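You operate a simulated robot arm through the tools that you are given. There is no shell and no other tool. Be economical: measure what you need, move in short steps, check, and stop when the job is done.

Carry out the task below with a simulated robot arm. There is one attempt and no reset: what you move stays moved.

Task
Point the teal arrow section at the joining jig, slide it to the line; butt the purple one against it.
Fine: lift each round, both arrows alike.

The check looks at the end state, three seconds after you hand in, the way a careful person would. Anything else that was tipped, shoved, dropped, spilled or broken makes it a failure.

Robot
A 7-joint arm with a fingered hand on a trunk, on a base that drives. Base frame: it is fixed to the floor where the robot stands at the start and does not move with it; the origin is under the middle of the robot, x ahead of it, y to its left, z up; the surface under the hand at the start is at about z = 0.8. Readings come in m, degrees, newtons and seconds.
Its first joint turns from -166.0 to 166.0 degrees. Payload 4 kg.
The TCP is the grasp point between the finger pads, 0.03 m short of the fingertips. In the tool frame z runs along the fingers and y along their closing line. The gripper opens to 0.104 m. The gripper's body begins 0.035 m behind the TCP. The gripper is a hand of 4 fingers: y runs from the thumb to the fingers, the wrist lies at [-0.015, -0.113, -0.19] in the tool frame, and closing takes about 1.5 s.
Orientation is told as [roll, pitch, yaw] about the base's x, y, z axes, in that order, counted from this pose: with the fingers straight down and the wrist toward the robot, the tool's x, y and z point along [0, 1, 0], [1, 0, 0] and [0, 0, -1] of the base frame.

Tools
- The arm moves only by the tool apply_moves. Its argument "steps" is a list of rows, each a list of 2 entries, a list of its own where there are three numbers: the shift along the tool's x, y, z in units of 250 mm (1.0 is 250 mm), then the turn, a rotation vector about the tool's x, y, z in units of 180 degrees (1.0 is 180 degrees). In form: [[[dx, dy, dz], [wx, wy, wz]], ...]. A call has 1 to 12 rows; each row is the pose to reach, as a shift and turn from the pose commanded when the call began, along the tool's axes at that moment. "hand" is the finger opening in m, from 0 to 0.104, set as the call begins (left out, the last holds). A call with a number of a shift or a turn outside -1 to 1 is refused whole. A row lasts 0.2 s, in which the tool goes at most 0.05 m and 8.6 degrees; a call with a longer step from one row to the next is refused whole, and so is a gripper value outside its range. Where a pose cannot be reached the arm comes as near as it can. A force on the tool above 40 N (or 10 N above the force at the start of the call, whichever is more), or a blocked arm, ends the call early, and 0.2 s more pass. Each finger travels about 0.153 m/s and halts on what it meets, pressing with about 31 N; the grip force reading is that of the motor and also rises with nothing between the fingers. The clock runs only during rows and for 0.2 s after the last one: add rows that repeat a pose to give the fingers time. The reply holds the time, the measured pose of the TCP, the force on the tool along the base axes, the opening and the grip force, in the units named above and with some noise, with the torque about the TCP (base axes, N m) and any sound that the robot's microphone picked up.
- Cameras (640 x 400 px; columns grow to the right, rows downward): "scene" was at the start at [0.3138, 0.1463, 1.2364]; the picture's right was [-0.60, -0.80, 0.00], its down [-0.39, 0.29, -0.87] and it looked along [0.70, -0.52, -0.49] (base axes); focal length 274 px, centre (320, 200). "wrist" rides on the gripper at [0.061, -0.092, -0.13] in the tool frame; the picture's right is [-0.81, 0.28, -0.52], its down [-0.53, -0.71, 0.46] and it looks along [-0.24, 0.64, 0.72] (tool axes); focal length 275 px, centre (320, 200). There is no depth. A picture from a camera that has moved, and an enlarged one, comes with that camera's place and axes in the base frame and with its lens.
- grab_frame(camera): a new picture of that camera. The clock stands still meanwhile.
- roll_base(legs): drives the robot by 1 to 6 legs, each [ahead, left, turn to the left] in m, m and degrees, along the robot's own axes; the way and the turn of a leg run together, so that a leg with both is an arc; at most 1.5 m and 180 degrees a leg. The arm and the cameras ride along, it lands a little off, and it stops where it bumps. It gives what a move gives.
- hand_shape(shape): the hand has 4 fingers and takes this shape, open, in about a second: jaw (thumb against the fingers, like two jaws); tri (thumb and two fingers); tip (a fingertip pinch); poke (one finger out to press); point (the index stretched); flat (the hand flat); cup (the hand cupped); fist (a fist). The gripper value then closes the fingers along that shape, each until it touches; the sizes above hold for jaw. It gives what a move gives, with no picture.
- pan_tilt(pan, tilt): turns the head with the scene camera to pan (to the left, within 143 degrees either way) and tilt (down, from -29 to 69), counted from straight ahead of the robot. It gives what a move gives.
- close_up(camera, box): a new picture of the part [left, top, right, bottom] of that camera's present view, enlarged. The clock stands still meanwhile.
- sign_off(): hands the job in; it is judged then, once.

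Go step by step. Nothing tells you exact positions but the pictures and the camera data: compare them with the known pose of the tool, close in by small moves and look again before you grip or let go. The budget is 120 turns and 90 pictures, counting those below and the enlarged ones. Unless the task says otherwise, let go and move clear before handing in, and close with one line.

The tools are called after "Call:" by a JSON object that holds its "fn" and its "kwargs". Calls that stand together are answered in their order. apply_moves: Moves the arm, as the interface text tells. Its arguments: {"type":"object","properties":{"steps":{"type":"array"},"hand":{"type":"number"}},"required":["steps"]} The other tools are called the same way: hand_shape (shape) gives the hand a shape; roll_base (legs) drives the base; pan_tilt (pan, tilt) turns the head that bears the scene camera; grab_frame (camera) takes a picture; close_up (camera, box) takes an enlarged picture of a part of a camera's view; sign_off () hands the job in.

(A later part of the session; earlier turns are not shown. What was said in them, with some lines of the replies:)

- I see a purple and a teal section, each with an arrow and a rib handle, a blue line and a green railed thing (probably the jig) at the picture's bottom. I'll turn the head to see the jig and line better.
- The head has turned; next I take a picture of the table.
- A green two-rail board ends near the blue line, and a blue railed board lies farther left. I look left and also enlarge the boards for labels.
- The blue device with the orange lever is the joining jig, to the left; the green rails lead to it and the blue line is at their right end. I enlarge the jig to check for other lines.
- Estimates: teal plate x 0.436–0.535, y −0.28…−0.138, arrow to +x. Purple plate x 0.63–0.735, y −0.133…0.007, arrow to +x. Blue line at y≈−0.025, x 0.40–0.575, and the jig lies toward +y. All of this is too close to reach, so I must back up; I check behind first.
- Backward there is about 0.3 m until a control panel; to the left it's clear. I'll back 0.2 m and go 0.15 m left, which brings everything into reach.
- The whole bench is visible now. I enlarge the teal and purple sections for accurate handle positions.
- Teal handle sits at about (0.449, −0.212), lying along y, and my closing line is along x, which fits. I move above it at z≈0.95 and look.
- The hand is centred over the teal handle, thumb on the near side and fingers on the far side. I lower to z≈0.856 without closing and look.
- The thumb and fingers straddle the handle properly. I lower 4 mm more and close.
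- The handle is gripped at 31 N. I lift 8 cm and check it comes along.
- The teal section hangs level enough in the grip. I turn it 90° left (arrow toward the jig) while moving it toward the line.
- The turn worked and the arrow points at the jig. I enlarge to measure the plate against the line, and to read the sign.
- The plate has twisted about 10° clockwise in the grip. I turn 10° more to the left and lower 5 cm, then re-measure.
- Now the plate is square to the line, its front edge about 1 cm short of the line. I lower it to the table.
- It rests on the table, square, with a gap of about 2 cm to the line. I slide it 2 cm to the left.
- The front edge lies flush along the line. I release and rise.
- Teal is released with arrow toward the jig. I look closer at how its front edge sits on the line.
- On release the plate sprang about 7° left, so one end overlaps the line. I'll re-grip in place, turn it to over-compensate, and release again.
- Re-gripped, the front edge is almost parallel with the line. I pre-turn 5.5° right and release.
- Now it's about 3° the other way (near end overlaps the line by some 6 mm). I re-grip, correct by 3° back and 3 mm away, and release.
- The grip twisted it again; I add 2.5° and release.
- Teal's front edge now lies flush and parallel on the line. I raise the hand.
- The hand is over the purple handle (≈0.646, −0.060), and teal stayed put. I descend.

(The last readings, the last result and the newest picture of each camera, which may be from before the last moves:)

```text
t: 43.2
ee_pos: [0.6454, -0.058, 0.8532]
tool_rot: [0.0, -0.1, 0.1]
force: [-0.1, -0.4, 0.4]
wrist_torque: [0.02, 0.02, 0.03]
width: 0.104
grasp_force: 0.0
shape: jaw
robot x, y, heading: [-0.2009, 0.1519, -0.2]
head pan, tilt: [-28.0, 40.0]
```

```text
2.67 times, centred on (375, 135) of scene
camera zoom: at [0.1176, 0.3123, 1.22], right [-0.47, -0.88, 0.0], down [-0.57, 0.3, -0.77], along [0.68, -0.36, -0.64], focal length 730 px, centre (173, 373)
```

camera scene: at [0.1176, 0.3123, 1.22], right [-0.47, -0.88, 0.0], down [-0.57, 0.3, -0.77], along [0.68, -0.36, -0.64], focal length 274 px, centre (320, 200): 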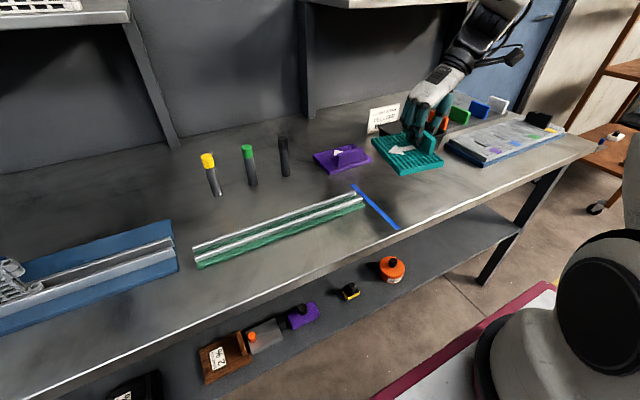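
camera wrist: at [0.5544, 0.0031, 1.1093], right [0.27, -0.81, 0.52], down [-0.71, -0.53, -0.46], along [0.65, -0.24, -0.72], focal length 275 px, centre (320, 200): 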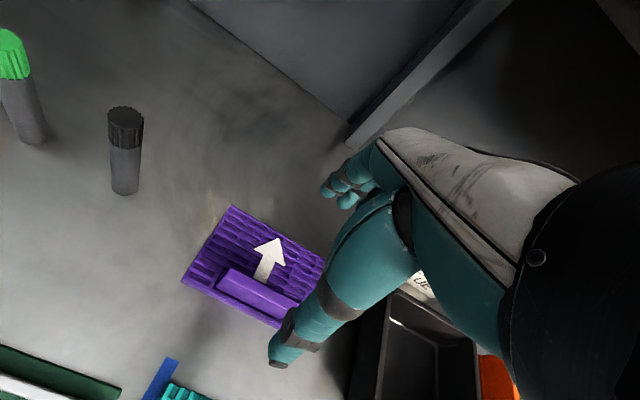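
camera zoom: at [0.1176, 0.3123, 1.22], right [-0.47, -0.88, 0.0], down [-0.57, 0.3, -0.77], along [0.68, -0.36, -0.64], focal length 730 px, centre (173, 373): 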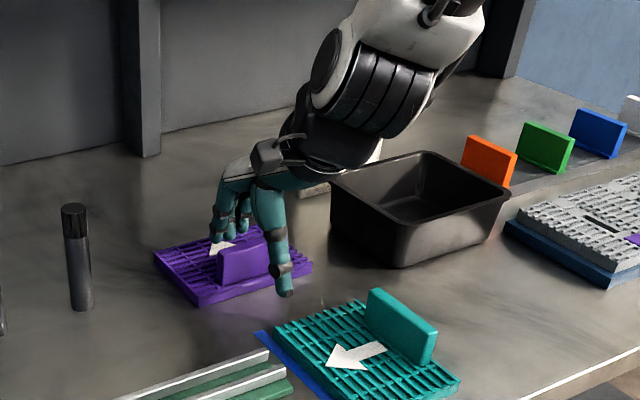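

The handle is straddled. I close the hand and then lift.

Call:
{"fn": "apply_moves", "kwargs": {"steps": [[[0, 0, 0], [0, 0, 0]], [[0, 0, 0], [0, 0, 0]], [[0, 0, 0], [0, 0, 0]], [[0, 0, 0], [0, 0, 0]], [[0, 0, 0], [0, 0, 0]], [[0, 0, 0], [0, 0, 0]], [[0, 0, 0], [0, 0, 0]], [[0, 0, 0], [0, 0, 0]], [[0, 0, 0], [0, 0, 0]]], "hand": 0.0}}

Call:
{"fn": "apply_moves", "kwargs": {"steps": [[[0, 0, -0.06], [0, 0, 0]], [[0, 0, -0.16], [0, 0, 0]], [[0, 0, -0.3], [0, 0, 0]], [[0, 0, -0.45], [0, 0, 0]], [[0, 0, -0.52], [0, 0, 0]], [[0, 0, -0.52], [0, 0, 0]]], "hand": 0.0}}

Call:
{"fn": "grab_frame", "kwargs": {"camera": "scene"}}

Call:
{"fn": "grab_frame", "kwargs": {"camera": "wrist"}}

```text
t: 45.2
ee_pos: [0.6448, -0.0596, 0.8543]
tool_rot: [-0.1, 0.0, 0.1]
force: [0.4, 0.4, 0.0]
wrist_torque: [0.01, 0.03, 0.01]
width: 0.0077
grasp_force: 31.2
shape: jaw
robot x, y, heading: [-0.1967, 0.1502, 0.2]
head pan, tilt: [-28.0, 40.0]
```

```text
t: 46.6
ee_pos: [0.6435, -0.0611, 0.9829]
tool_rot: [0.0, 0.0, 0.1]
force: [0.3, -0.6, -1.1]
wrist_torque: [0.02, 0.05, -0.02]
width: 0.0077
grasp_force: 31.1
shape: jaw
robot x, y, heading: [-0.2, 0.153, -0.1]
head pan, tilt: [-28.0, 40.0]
```

```text
51 pictures are left
camera scene: at [0.1176, 0.3123, 1.22], right [-0.47, -0.88, 0.0], down [-0.57, 0.3, -0.77], along [0.68, -0.36, -0.64], focal length 274 px, centre (320, 200)
```

scene: 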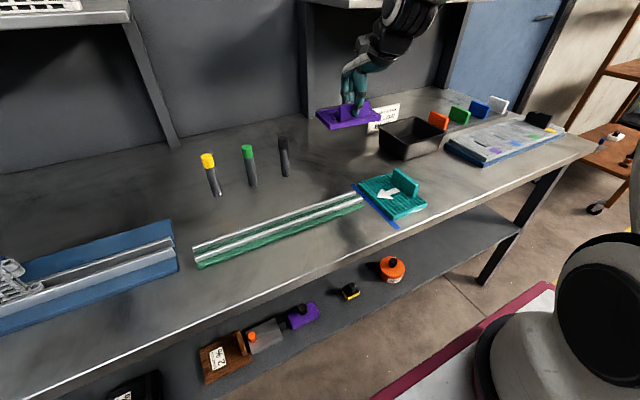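

```text
50 pictures are left
camera wrist: at [0.5524, 0.0, 1.1132], right [0.28, -0.81, 0.52], down [-0.71, -0.53, -0.46], along [0.64, -0.24, -0.72], focal length 275 px, centre (320, 200)
```

wrist: 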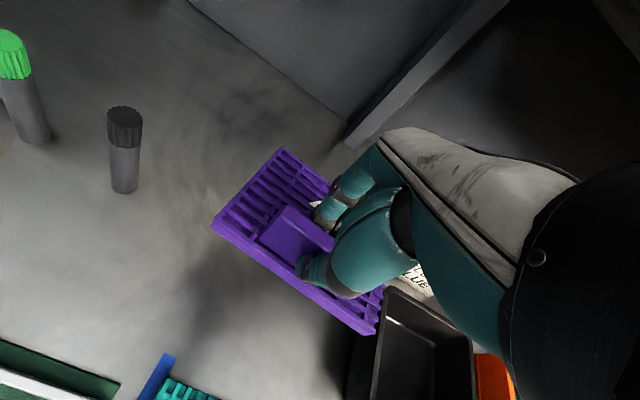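

Purple is held. I carry it back and right while turning it 98° left, staying high.

Call:
{"fn": "apply_moves", "kwargs": {"steps": [[[-0.066, -0.051, 0], [0, 0, -0.0454]], [[-0.133, -0.102, 0], [0, 0, -0.0908]], [[-0.199, -0.153, 0], [0, 0, -0.1362]], [[-0.265, -0.204, 0], [0, 0, -0.1816]], [[-0.332, -0.255, 0], [0, 0, -0.227]], [[-0.398, -0.306, 0], [0, 0, -0.2724]], [[-0.464, -0.357, 0], [0, 0, -0.3178]], [[-0.531, -0.408, 0], [0, 0, -0.3632]], [[-0.597, -0.459, 0], [0, 0, -0.4086]], [[-0.663, -0.51, 0], [0, 0, -0.454]], [[-0.73, -0.561, 0], [0, 0, -0.4994]], [[-0.796, -0.612, 0], [0, 0, -0.545]]], "hand": 0.0}}

Call:
{"fn": "close_up", "kwargs": {"camera": "scene", "box": [340, 80, 500, 240]}}

Call:
{"fn": "grab_frame", "kwargs": {"camera": "wrist"}}

```text
t: 49.2
ee_pos: [0.4905, -0.259, 0.9831]
tool_rot: [-0.1, 0.0, 98.4]
force: [0.6, 0.5, -2.2]
wrist_torque: [-0.05, 0.0, -0.03]
width: 0.0074
grasp_force: 30.8
shape: jaw
robot x, y, heading: [-0.1998, 0.1542, -0.0]
head pan, tilt: [-28.0, 40.0]
```

```text
2.50 times, centred on (420, 160) of scene
camera zoom: at [0.1176, 0.3123, 1.22], right [-0.47, -0.88, 0.0], down [-0.57, 0.3, -0.77], along [0.68, -0.36, -0.64], focal length 685 px, centre (70, 300)
```

zoom: 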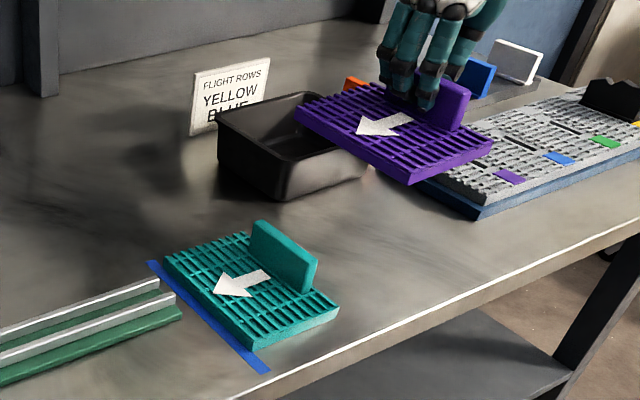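

```text
48 pictures are left
camera wrist: at [0.4427, -0.3586, 1.1144], right [0.76, 0.39, 0.52], down [0.63, -0.63, -0.46], along [0.15, 0.67, -0.72], focal length 275 px, centre (320, 200)
```

wrist: 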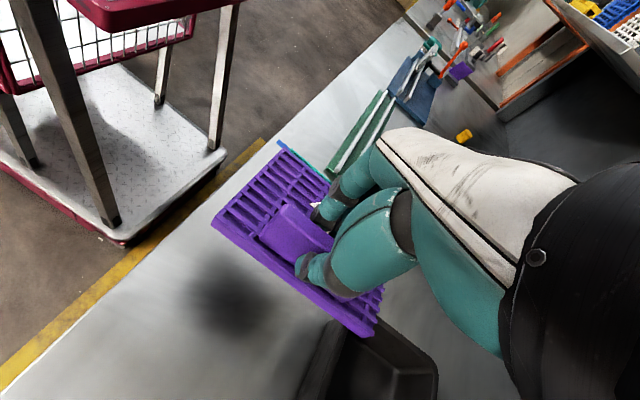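

Purple is square behind teal, with a gap of ~2–3 cm and aligned in x. I lower it to the table.

Call:
{"fn": "apply_moves", "kwargs": {"steps": [[[0, 0, 0.12], [0, 0, 0]], [[0, 0, 0.28], [0, 0, 0]], [[0, 0, 0.42], [0, 0, 0]], [[0, 0, 0.49], [0, 0, 0]], [[0, 0, 0.515], [0, 0, 0]], [[0, 0, 0.515], [0, 0, 0]]], "hand": 0.0}}

Call:
{"fn": "close_up", "kwargs": {"camera": "scene", "box": [350, 130, 470, 230]}}

```text
t: 50.6
ee_pos: [0.491, -0.2598, 0.8545]
tool_rot: [0.0, -0.1, 98.2]
force: [0.4, -0.7, 0.0]
wrist_torque: [0.05, 0.03, 0.06]
width: 0.0074
grasp_force: 31.0
shape: jaw
robot x, y, heading: [-0.1998, 0.1506, -0.2]
head pan, tilt: [-28.0, 40.0]
```

```text
4.00 times, centred on (410, 180) of scene
camera zoom: at [0.1176, 0.3123, 1.22], right [-0.47, -0.88, 0.0], down [-0.57, 0.3, -0.77], along [0.68, -0.36, -0.64], focal length 1096 px, centre (-40, 280)
```

zoom: 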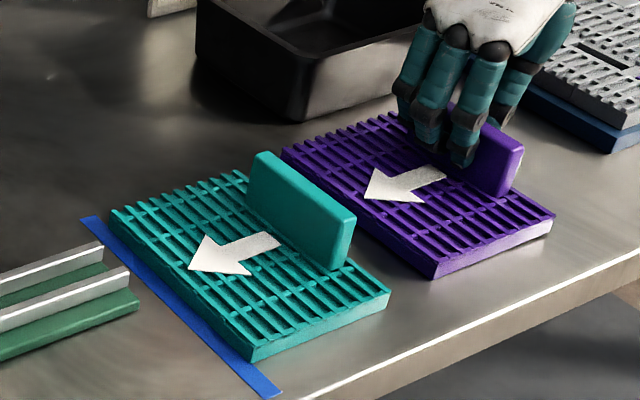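

The gap is about 4 cm and purple is offset ~4 mm in x. I slide it 3 cm closer, pre-turn 4.5° against the spring-back, then release.

Call:
{"fn": "apply_moves", "kwargs": {"steps": [[[0, 0.04, 0], [0, 0, 0.008]], [[0, 0.08, 0], [0, 0, 0.016]], [[0, 0.125, 0], [0, 0, 0.025]], [[0, 0.125, 0], [0, 0, 0.025]], [[0, 0.125, 0], [0, 0, 0.025]]], "hand": 0.0}}

Call:
{"fn": "apply_moves", "kwargs": {"steps": [[[0, 0, 0], [0, 0, 0]], [[0, 0, 0], [0, 0, 0]], [[0, 0, 0], [0, 0, 0]], [[0, 0, 0], [0, 0, 0]], [[0, 0, 0], [0, 0, 0]]], "hand": 0.09}}

Call:
{"fn": "close_up", "kwargs": {"camera": "scene", "box": [350, 130, 470, 230]}}

```text
t: 51.8
ee_pos: [0.4868, -0.2271, 0.8552]
tool_rot: [0.0, 0.0, 93.7]
force: [0.4, -0.7, -0.7]
wrist_torque: [0.03, 0.02, 0.06]
width: 0.0078
grasp_force: 31.3
shape: jaw
robot x, y, heading: [-0.198, 0.1528, 0.1]
head pan, tilt: [-28.0, 40.0]
```

```text
t: 53.0
ee_pos: [0.487, -0.2278, 0.855]
tool_rot: [0.0, 0.0, 93.7]
force: [1.2, 0.2, 0.7]
wrist_torque: [0.0, 0.02, -0.02]
width: 0.0897
grasp_force: 0.1
shape: jaw
robot x, y, heading: [-0.197, 0.1543, 0.0]
head pan, tilt: [-28.0, 40.0]
```

```text
4.00 times, centred on (410, 180) of scene
camera zoom: at [0.1176, 0.3123, 1.22], right [-0.47, -0.88, 0.0], down [-0.57, 0.3, -0.77], along [0.68, -0.36, -0.64], focal length 1096 px, centre (-40, 280)
```

zoom: 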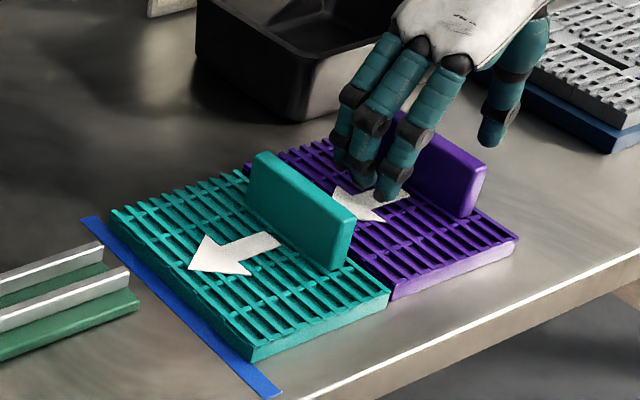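

Purple now sits almost against teal, and teal has not moved. I enlarge the seam.

Call:
{"fn": "close_up", "kwargs": {"camera": "scene", "box": [400, 160, 460, 215]}}

Call:
{"fn": "close_up", "kwargs": {"camera": "wrist", "box": [160, 120, 400, 380]}}

```text
7.27 times, centred on (430, 188) of scene
camera zoom: at [0.1176, 0.3123, 1.22], right [-0.47, -0.88, 0.0], down [-0.57, 0.3, -0.77], along [0.68, -0.36, -0.64], focal length 1992 px, centre (-480, 291)
```

zoom: 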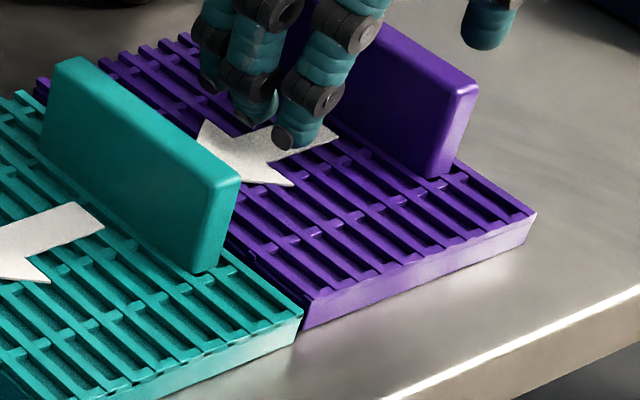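

```text
1.54 times, centred on (280, 250) of wrist
camera zoom: at [0.4314, -0.324, 0.9857], right [0.79, 0.33, 0.52], down [0.58, -0.68, -0.46], along [0.2, 0.66, -0.72], focal length 424 px, centre (382, 123)
```

zoom: 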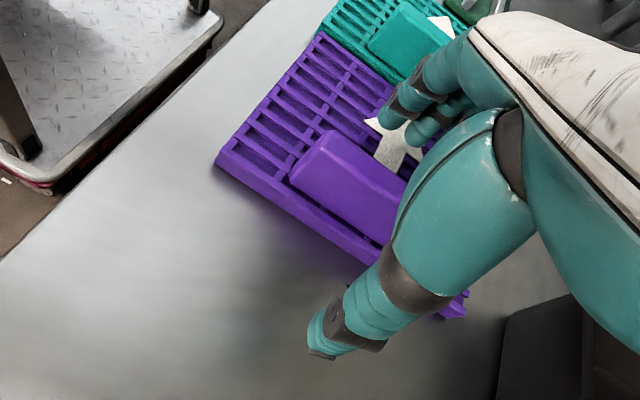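

Purple is square with a residual gap of ~4–5 mm. I narrow the hand around the handle, then push forward with the thumb in small steps.

Call:
{"fn": "apply_moves", "kwargs": {"steps": [[[0, 0, 0], [0, 0, 0]], [[0, 0, 0], [0, 0, 0]], [[0, 0, 0], [0, 0, 0]], [[0, 0, 0], [0, 0, 0]], [[0, 0.01, 0], [0, 0, 0]], [[0, 0.02, 0], [0, 0, 0]], [[0, 0.03, 0], [0, 0, 0]], [[0, 0.036, 0], [0, 0, 0]], [[0, 0.036, 0], [0, 0, 0]]], "hand": 0.03}}

Call:
{"fn": "close_up", "kwargs": {"camera": "scene", "box": [400, 160, 460, 215]}}

```text
t: 55.0
ee_pos: [0.4862, -0.22, 0.8554]
tool_rot: [0.0, 0.0, 93.6]
force: [0.1, 0.7, 0.3]
wrist_torque: [0.0, 0.02, 0.0]
width: 0.0302
grasp_force: 0.0
shape: jaw
robot x, y, heading: [-0.1982, 0.1512, -0.1]
head pan, tilt: [-28.0, 40.0]
```

```text
7.27 times, centred on (430, 188) of scene
camera zoom: at [0.1176, 0.3123, 1.22], right [-0.47, -0.88, 0.0], down [-0.57, 0.3, -0.77], along [0.68, -0.36, -0.64], focal length 1992 px, centre (-480, 291)
```

zoom: 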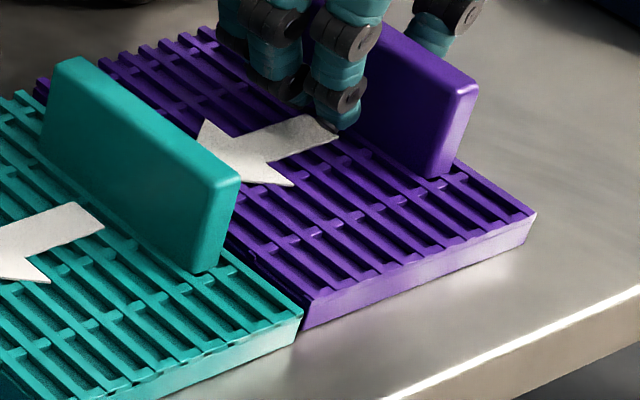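

No contact yet (purple unmoved). I advance another 5 mm and look again.

Call:
{"fn": "apply_moves", "kwargs": {"steps": [[[0, 0.008, 0], [0, 0, 0]], [[0, 0.016, 0], [0, 0, 0]], [[0, 0.02, 0], [0, 0, 0]], [[0, 0.02, 0], [0, 0, 0]]], "hand": 0.03}}

Call:
{"fn": "close_up", "kwargs": {"camera": "scene", "box": [400, 160, 460, 215]}}

```text
t: 56.0
ee_pos: [0.4866, -0.2148, 0.8551]
tool_rot: [0.0, -0.1, 93.7]
force: [1.1, -0.5, 0.5]
wrist_torque: [0.02, 0.02, 0.0]
width: 0.0303
grasp_force: 0.1
shape: jaw
robot x, y, heading: [-0.1992, 0.1543, -0.2]
head pan, tilt: [-28.0, 40.0]
```

```text
7.27 times, centred on (430, 188) of scene
camera zoom: at [0.1176, 0.3123, 1.22], right [-0.47, -0.88, 0.0], down [-0.57, 0.3, -0.77], along [0.68, -0.36, -0.64], focal length 1992 px, centre (-480, 291)
```

zoom: 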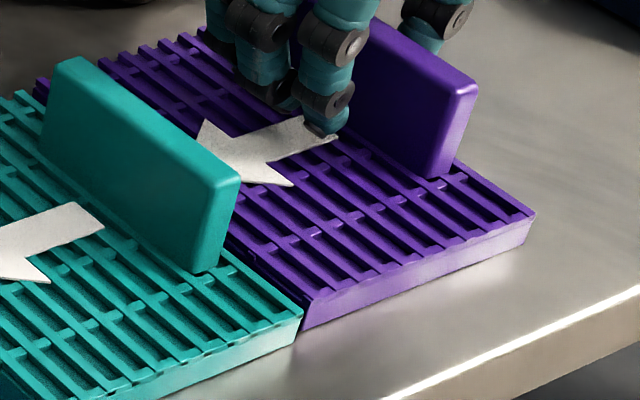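

Still untouched. Another 4 mm.

Call:
{"fn": "apply_moves", "kwargs": {"steps": [[[0, 0.008, 0], [0, 0, 0]], [[0, 0.016, 0], [0, 0, 0]], [[0, 0.016, 0], [0, 0, 0]]], "hand": 0.03}}

Call:
{"fn": "close_up", "kwargs": {"camera": "scene", "box": [400, 160, 460, 215]}}

```text
t: 56.8
ee_pos: [0.4871, -0.2098, 0.8551]
tool_rot: [0.0, 0.1, 93.6]
force: [-0.6, -0.2, 0.8]
wrist_torque: [-0.01, -0.01, -0.01]
width: 0.0301
grasp_force: 0.1
shape: jaw
robot x, y, heading: [-0.1956, 0.1523, 0.2]
head pan, tilt: [-28.0, 40.0]
```

```text
7.27 times, centred on (430, 188) of scene
camera zoom: at [0.1176, 0.3123, 1.22], right [-0.47, -0.88, 0.0], down [-0.57, 0.3, -0.77], along [0.68, -0.36, -0.64], focal length 1992 px, centre (-480, 291)
```

zoom: 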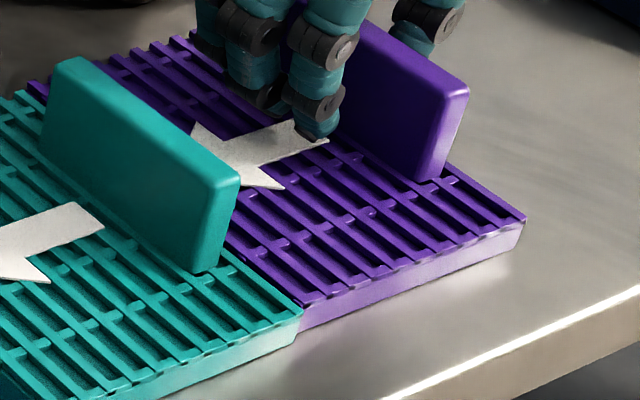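

Contact made: purple moved ~3 mm, teal unmoved. A further 2 mm.

Call:
{"fn": "apply_moves", "kwargs": {"steps": [[[0, 0.004, 0], [0, 0, 0]], [[0, 0.008, 0], [0, 0, 0]], [[0, 0.008, 0], [0, 0, 0]]], "hand": 0.03}}

Call:
{"fn": "close_up", "kwargs": {"camera": "scene", "box": [400, 160, 460, 215]}}

Call:
{"fn": "close_up", "kwargs": {"camera": "scene", "box": [350, 170, 420, 230]}}

```text
t: 57.6
ee_pos: [0.4854, -0.2081, 0.855]
tool_rot: [0.0, 0.0, 93.7]
force: [-0.7, -0.5, -0.2]
wrist_torque: [-0.01, -0.01, 0.0]
width: 0.0304
grasp_force: 0.1
shape: jaw
robot x, y, heading: [-0.199, 0.1544, -0.0]
head pan, tilt: [-28.0, 40.0]
```

```text
7.27 times, centred on (430, 188) of scene
camera zoom: at [0.1176, 0.3123, 1.22], right [-0.47, -0.88, 0.0], down [-0.57, 0.3, -0.77], along [0.68, -0.36, -0.64], focal length 1992 px, centre (-480, 291)
```

zoom: 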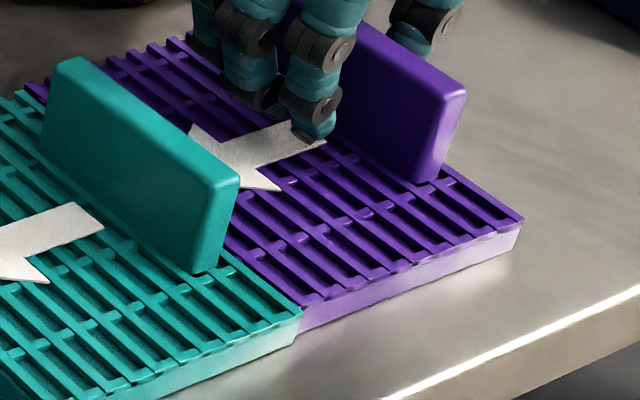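

```text
6.67 times, centred on (385, 200) of scene
camera zoom: at [0.1176, 0.3123, 1.22], right [-0.47, -0.88, 0.0], down [-0.57, 0.3, -0.77], along [0.68, -0.36, -0.64], focal length 1826 px, centre (-113, 200)
```

zoom: 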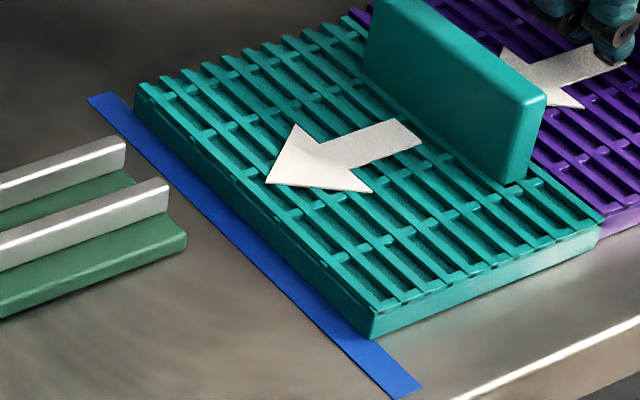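

Teal is still in place and the seam looks nearly closed. One more 1.5 mm nudge to be sure of contact.

Call:
{"fn": "apply_moves", "kwargs": {"steps": [[[0, 0.003, 0], [0, 0, 0]], [[0, 0.006, 0], [0, 0, 0]], [[0, 0.006, 0], [0, 0, 0]]], "hand": 0.03}}

Call:
{"fn": "close_up", "kwargs": {"camera": "scene", "box": [412, 185, 440, 210]}}

Call:
{"fn": "close_up", "kwargs": {"camera": "scene", "box": [350, 170, 420, 230]}}

Call:
{"fn": "close_up", "kwargs": {"camera": "scene", "box": [385, 155, 425, 190]}}

```text
t: 58.4
ee_pos: [0.4861, -0.2061, 0.855]
tool_rot: [0.0, 0.0, 93.7]
force: [-0.1, -0.6, 0.0]
wrist_torque: [-0.01, 0.0, 0.01]
width: 0.0306
grasp_force: 0.2
shape: jaw
robot x, y, heading: [-0.1993, 0.1472, -0.4]
head pan, tilt: [-28.0, 40.0]
```

```text
16.00 times, centred on (426, 198) of scene
camera zoom: at [0.1176, 0.3123, 1.22], right [-0.47, -0.88, 0.0], down [-0.57, 0.3, -0.77], along [0.68, -0.36, -0.64], focal length 4382 px, centre (-1376, 240)
```

zoom: 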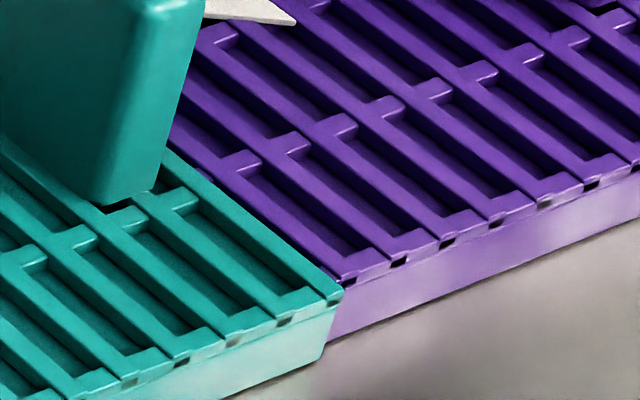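

```text
6.67 times, centred on (385, 200) of scene
camera zoom: at [0.1176, 0.3123, 1.22], right [-0.47, -0.88, 0.0], down [-0.57, 0.3, -0.77], along [0.68, -0.36, -0.64], focal length 1826 px, centre (-113, 200)
```

zoom: 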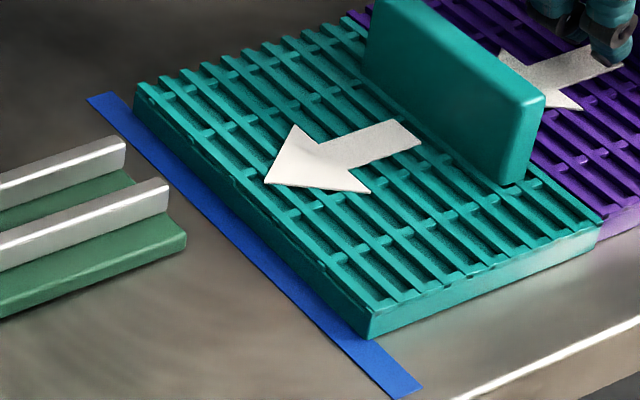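

```text
11.43 times, centred on (405, 172) of scene
camera zoom: at [0.1176, 0.3123, 1.22], right [-0.47, -0.88, 0.0], down [-0.57, 0.3, -0.77], along [0.68, -0.36, -0.64], focal length 3130 px, centre (-651, 514)
```

zoom: 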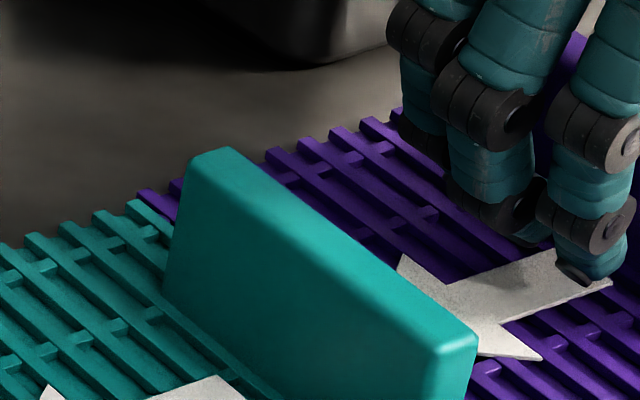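

Contact at the near end is confirmed (teal shifted only a hair). I back the thumb off, rise, and inspect from above with the wrist camera.

Call:
{"fn": "apply_moves", "kwargs": {"steps": [[[0, -0.02, 0], [0, 0, 0]], [[0, -0.04, 0], [0, 0, 0]], [[0, -0.04, -0.06], [0, 0, 0]], [[0, -0.04, -0.2], [0, 0, 0]], [[0, -0.04, -0.4], [0, 0, 0]], [[0, -0.04, -0.56], [0, 0, 0]], [[0, -0.04, -0.56], [0, 0, 0]]], "hand": 0.03}}

Call:
{"fn": "close_up", "kwargs": {"camera": "scene", "box": [350, 130, 470, 230]}}

Call:
{"fn": "grab_frame", "kwargs": {"camera": "wrist"}}

```text
t: 60.0
ee_pos: [0.4886, -0.2158, 0.9957]
tool_rot: [0.0, 0.0, 93.7]
force: [0.9, -0.1, 0.5]
wrist_torque: [0.02, 0.0, 0.0]
width: 0.0301
grasp_force: 0.1
shape: jaw
robot x, y, heading: [-0.198, 0.1492, -0.0]
head pan, tilt: [-28.0, 40.0]
```

```text
4.00 times, centred on (410, 180) of scene
camera zoom: at [0.1176, 0.3123, 1.22], right [-0.47, -0.88, 0.0], down [-0.57, 0.3, -0.77], along [0.68, -0.36, -0.64], focal length 1096 px, centre (-40, 280)
```

zoom: 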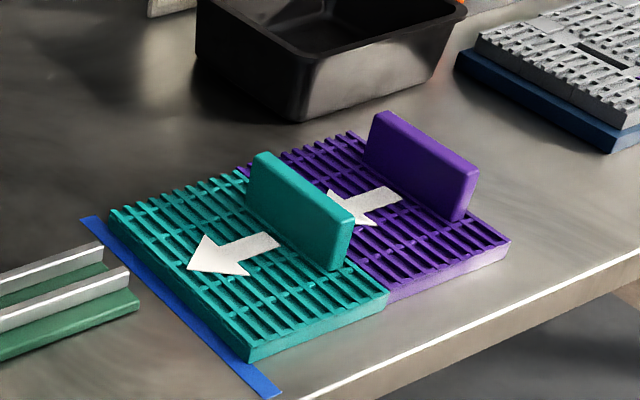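

```text
34 pictures are left
camera wrist: at [0.4329, -0.3116, 1.1262], right [0.79, 0.33, 0.52], down [0.58, -0.68, -0.46], along [0.2, 0.66, -0.72], focal length 275 px, centre (320, 200)
```

wrist: 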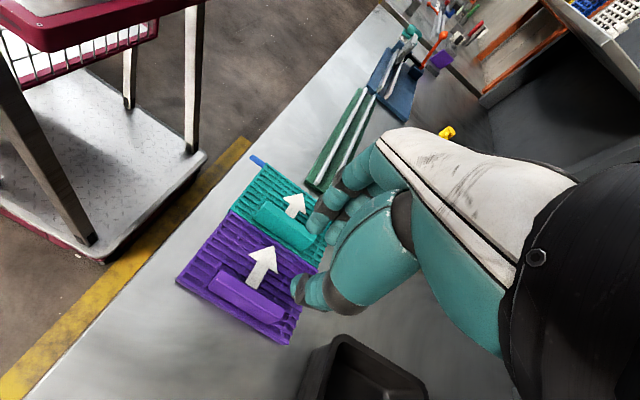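

From above both sections look in line. I enlarge the wrist view of the seam.

Call:
{"fn": "close_up", "kwargs": {"camera": "wrist", "box": [215, 185, 345, 285]}}

Call:
{"fn": "close_up", "kwargs": {"camera": "scene", "box": [385, 155, 425, 190]}}

```text
4.00 times, centred on (280, 235) of wrist
camera zoom: at [0.4329, -0.3116, 1.1262], right [0.79, 0.33, 0.52], down [0.58, -0.68, -0.46], along [0.2, 0.66, -0.72], focal length 1101 px, centre (480, 60)
```

zoom: 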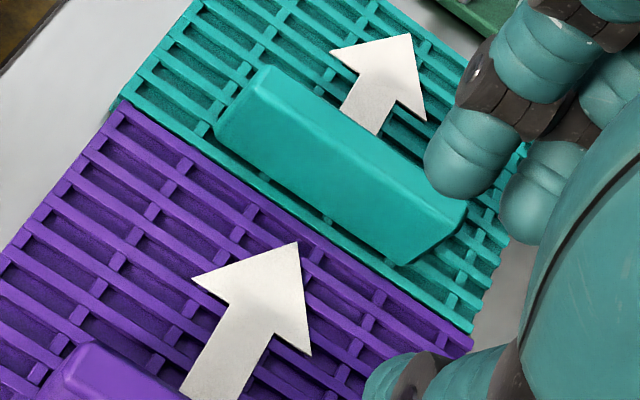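

```text
11.43 times, centred on (405, 172) of scene
camera zoom: at [0.1176, 0.3123, 1.22], right [-0.47, -0.88, 0.0], down [-0.57, 0.3, -0.77], along [0.68, -0.36, -0.64], focal length 3130 px, centre (-651, 514)
```

zoom: 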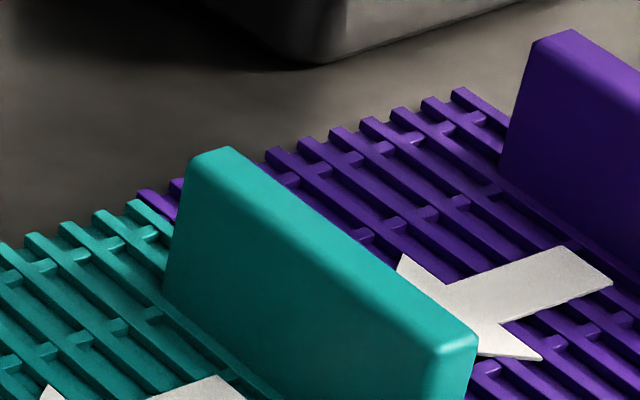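

The seam is closed along its whole length, arrows alike, with only ~4 mm of side offset. I raise the hand clear and take a last look at the whole bench.

Call:
{"fn": "apply_moves", "kwargs": {"steps": [[[0, -0.04, -0.12], [0, 0, 0]], [[0, -0.08, -0.24], [0, 0, 0]], [[0, -0.1, -0.36], [0, 0, 0]], [[0, -0.1, -0.36], [0, 0, 0]]], "hand": 0.06}}

Call:
{"fn": "grab_frame", "kwargs": {"camera": "scene"}}

Call:
{"fn": "close_up", "kwargs": {"camera": "scene", "box": [330, 80, 600, 240]}}

```text
t: 61.0
ee_pos: [0.4889, -0.2404, 1.0877]
tool_rot: [0.1, 0.0, 93.8]
force: [0.3, -0.3, -0.5]
wrist_torque: [-0.03, -0.02, 0.0]
width: 0.0597
grasp_force: 0.2
shape: jaw
robot x, y, heading: [-0.2003, 0.1508, 0.0]
head pan, tilt: [-28.0, 40.0]
```

```text
31 pictures are left
camera scene: at [0.1176, 0.3123, 1.22], right [-0.47, -0.88, 0.0], down [-0.57, 0.3, -0.77], along [0.68, -0.36, -0.64], focal length 274 px, centre (320, 200)
```

scene: 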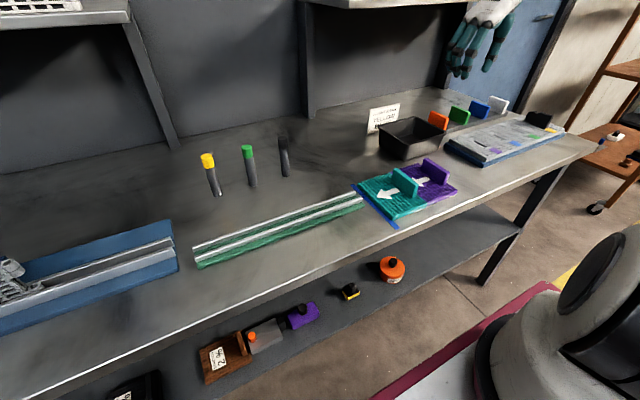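

```text
2.37 times, centred on (465, 160) of scene
camera zoom: at [0.1176, 0.3123, 1.22], right [-0.47, -0.88, 0.0], down [-0.57, 0.3, -0.77], along [0.68, -0.36, -0.64], focal length 649 px, centre (-24, 295)
```

zoom: 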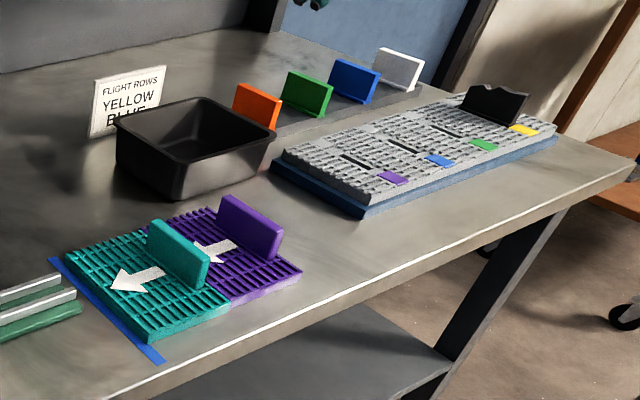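

Teal sits on the line pointing at the jig, purple is butted behind it pointing the same way, and everything else stands as before; the hand is clear, so I hand in.

Call:
{"fn": "sign_off", "kwargs": {}}

```text
The job is handed in.
```

The job is handed in. The teal section points at the joining jig with its front edge on the blue line, and the purple one is butted behind it with its arrow the same way, set about 4 mm to one side.
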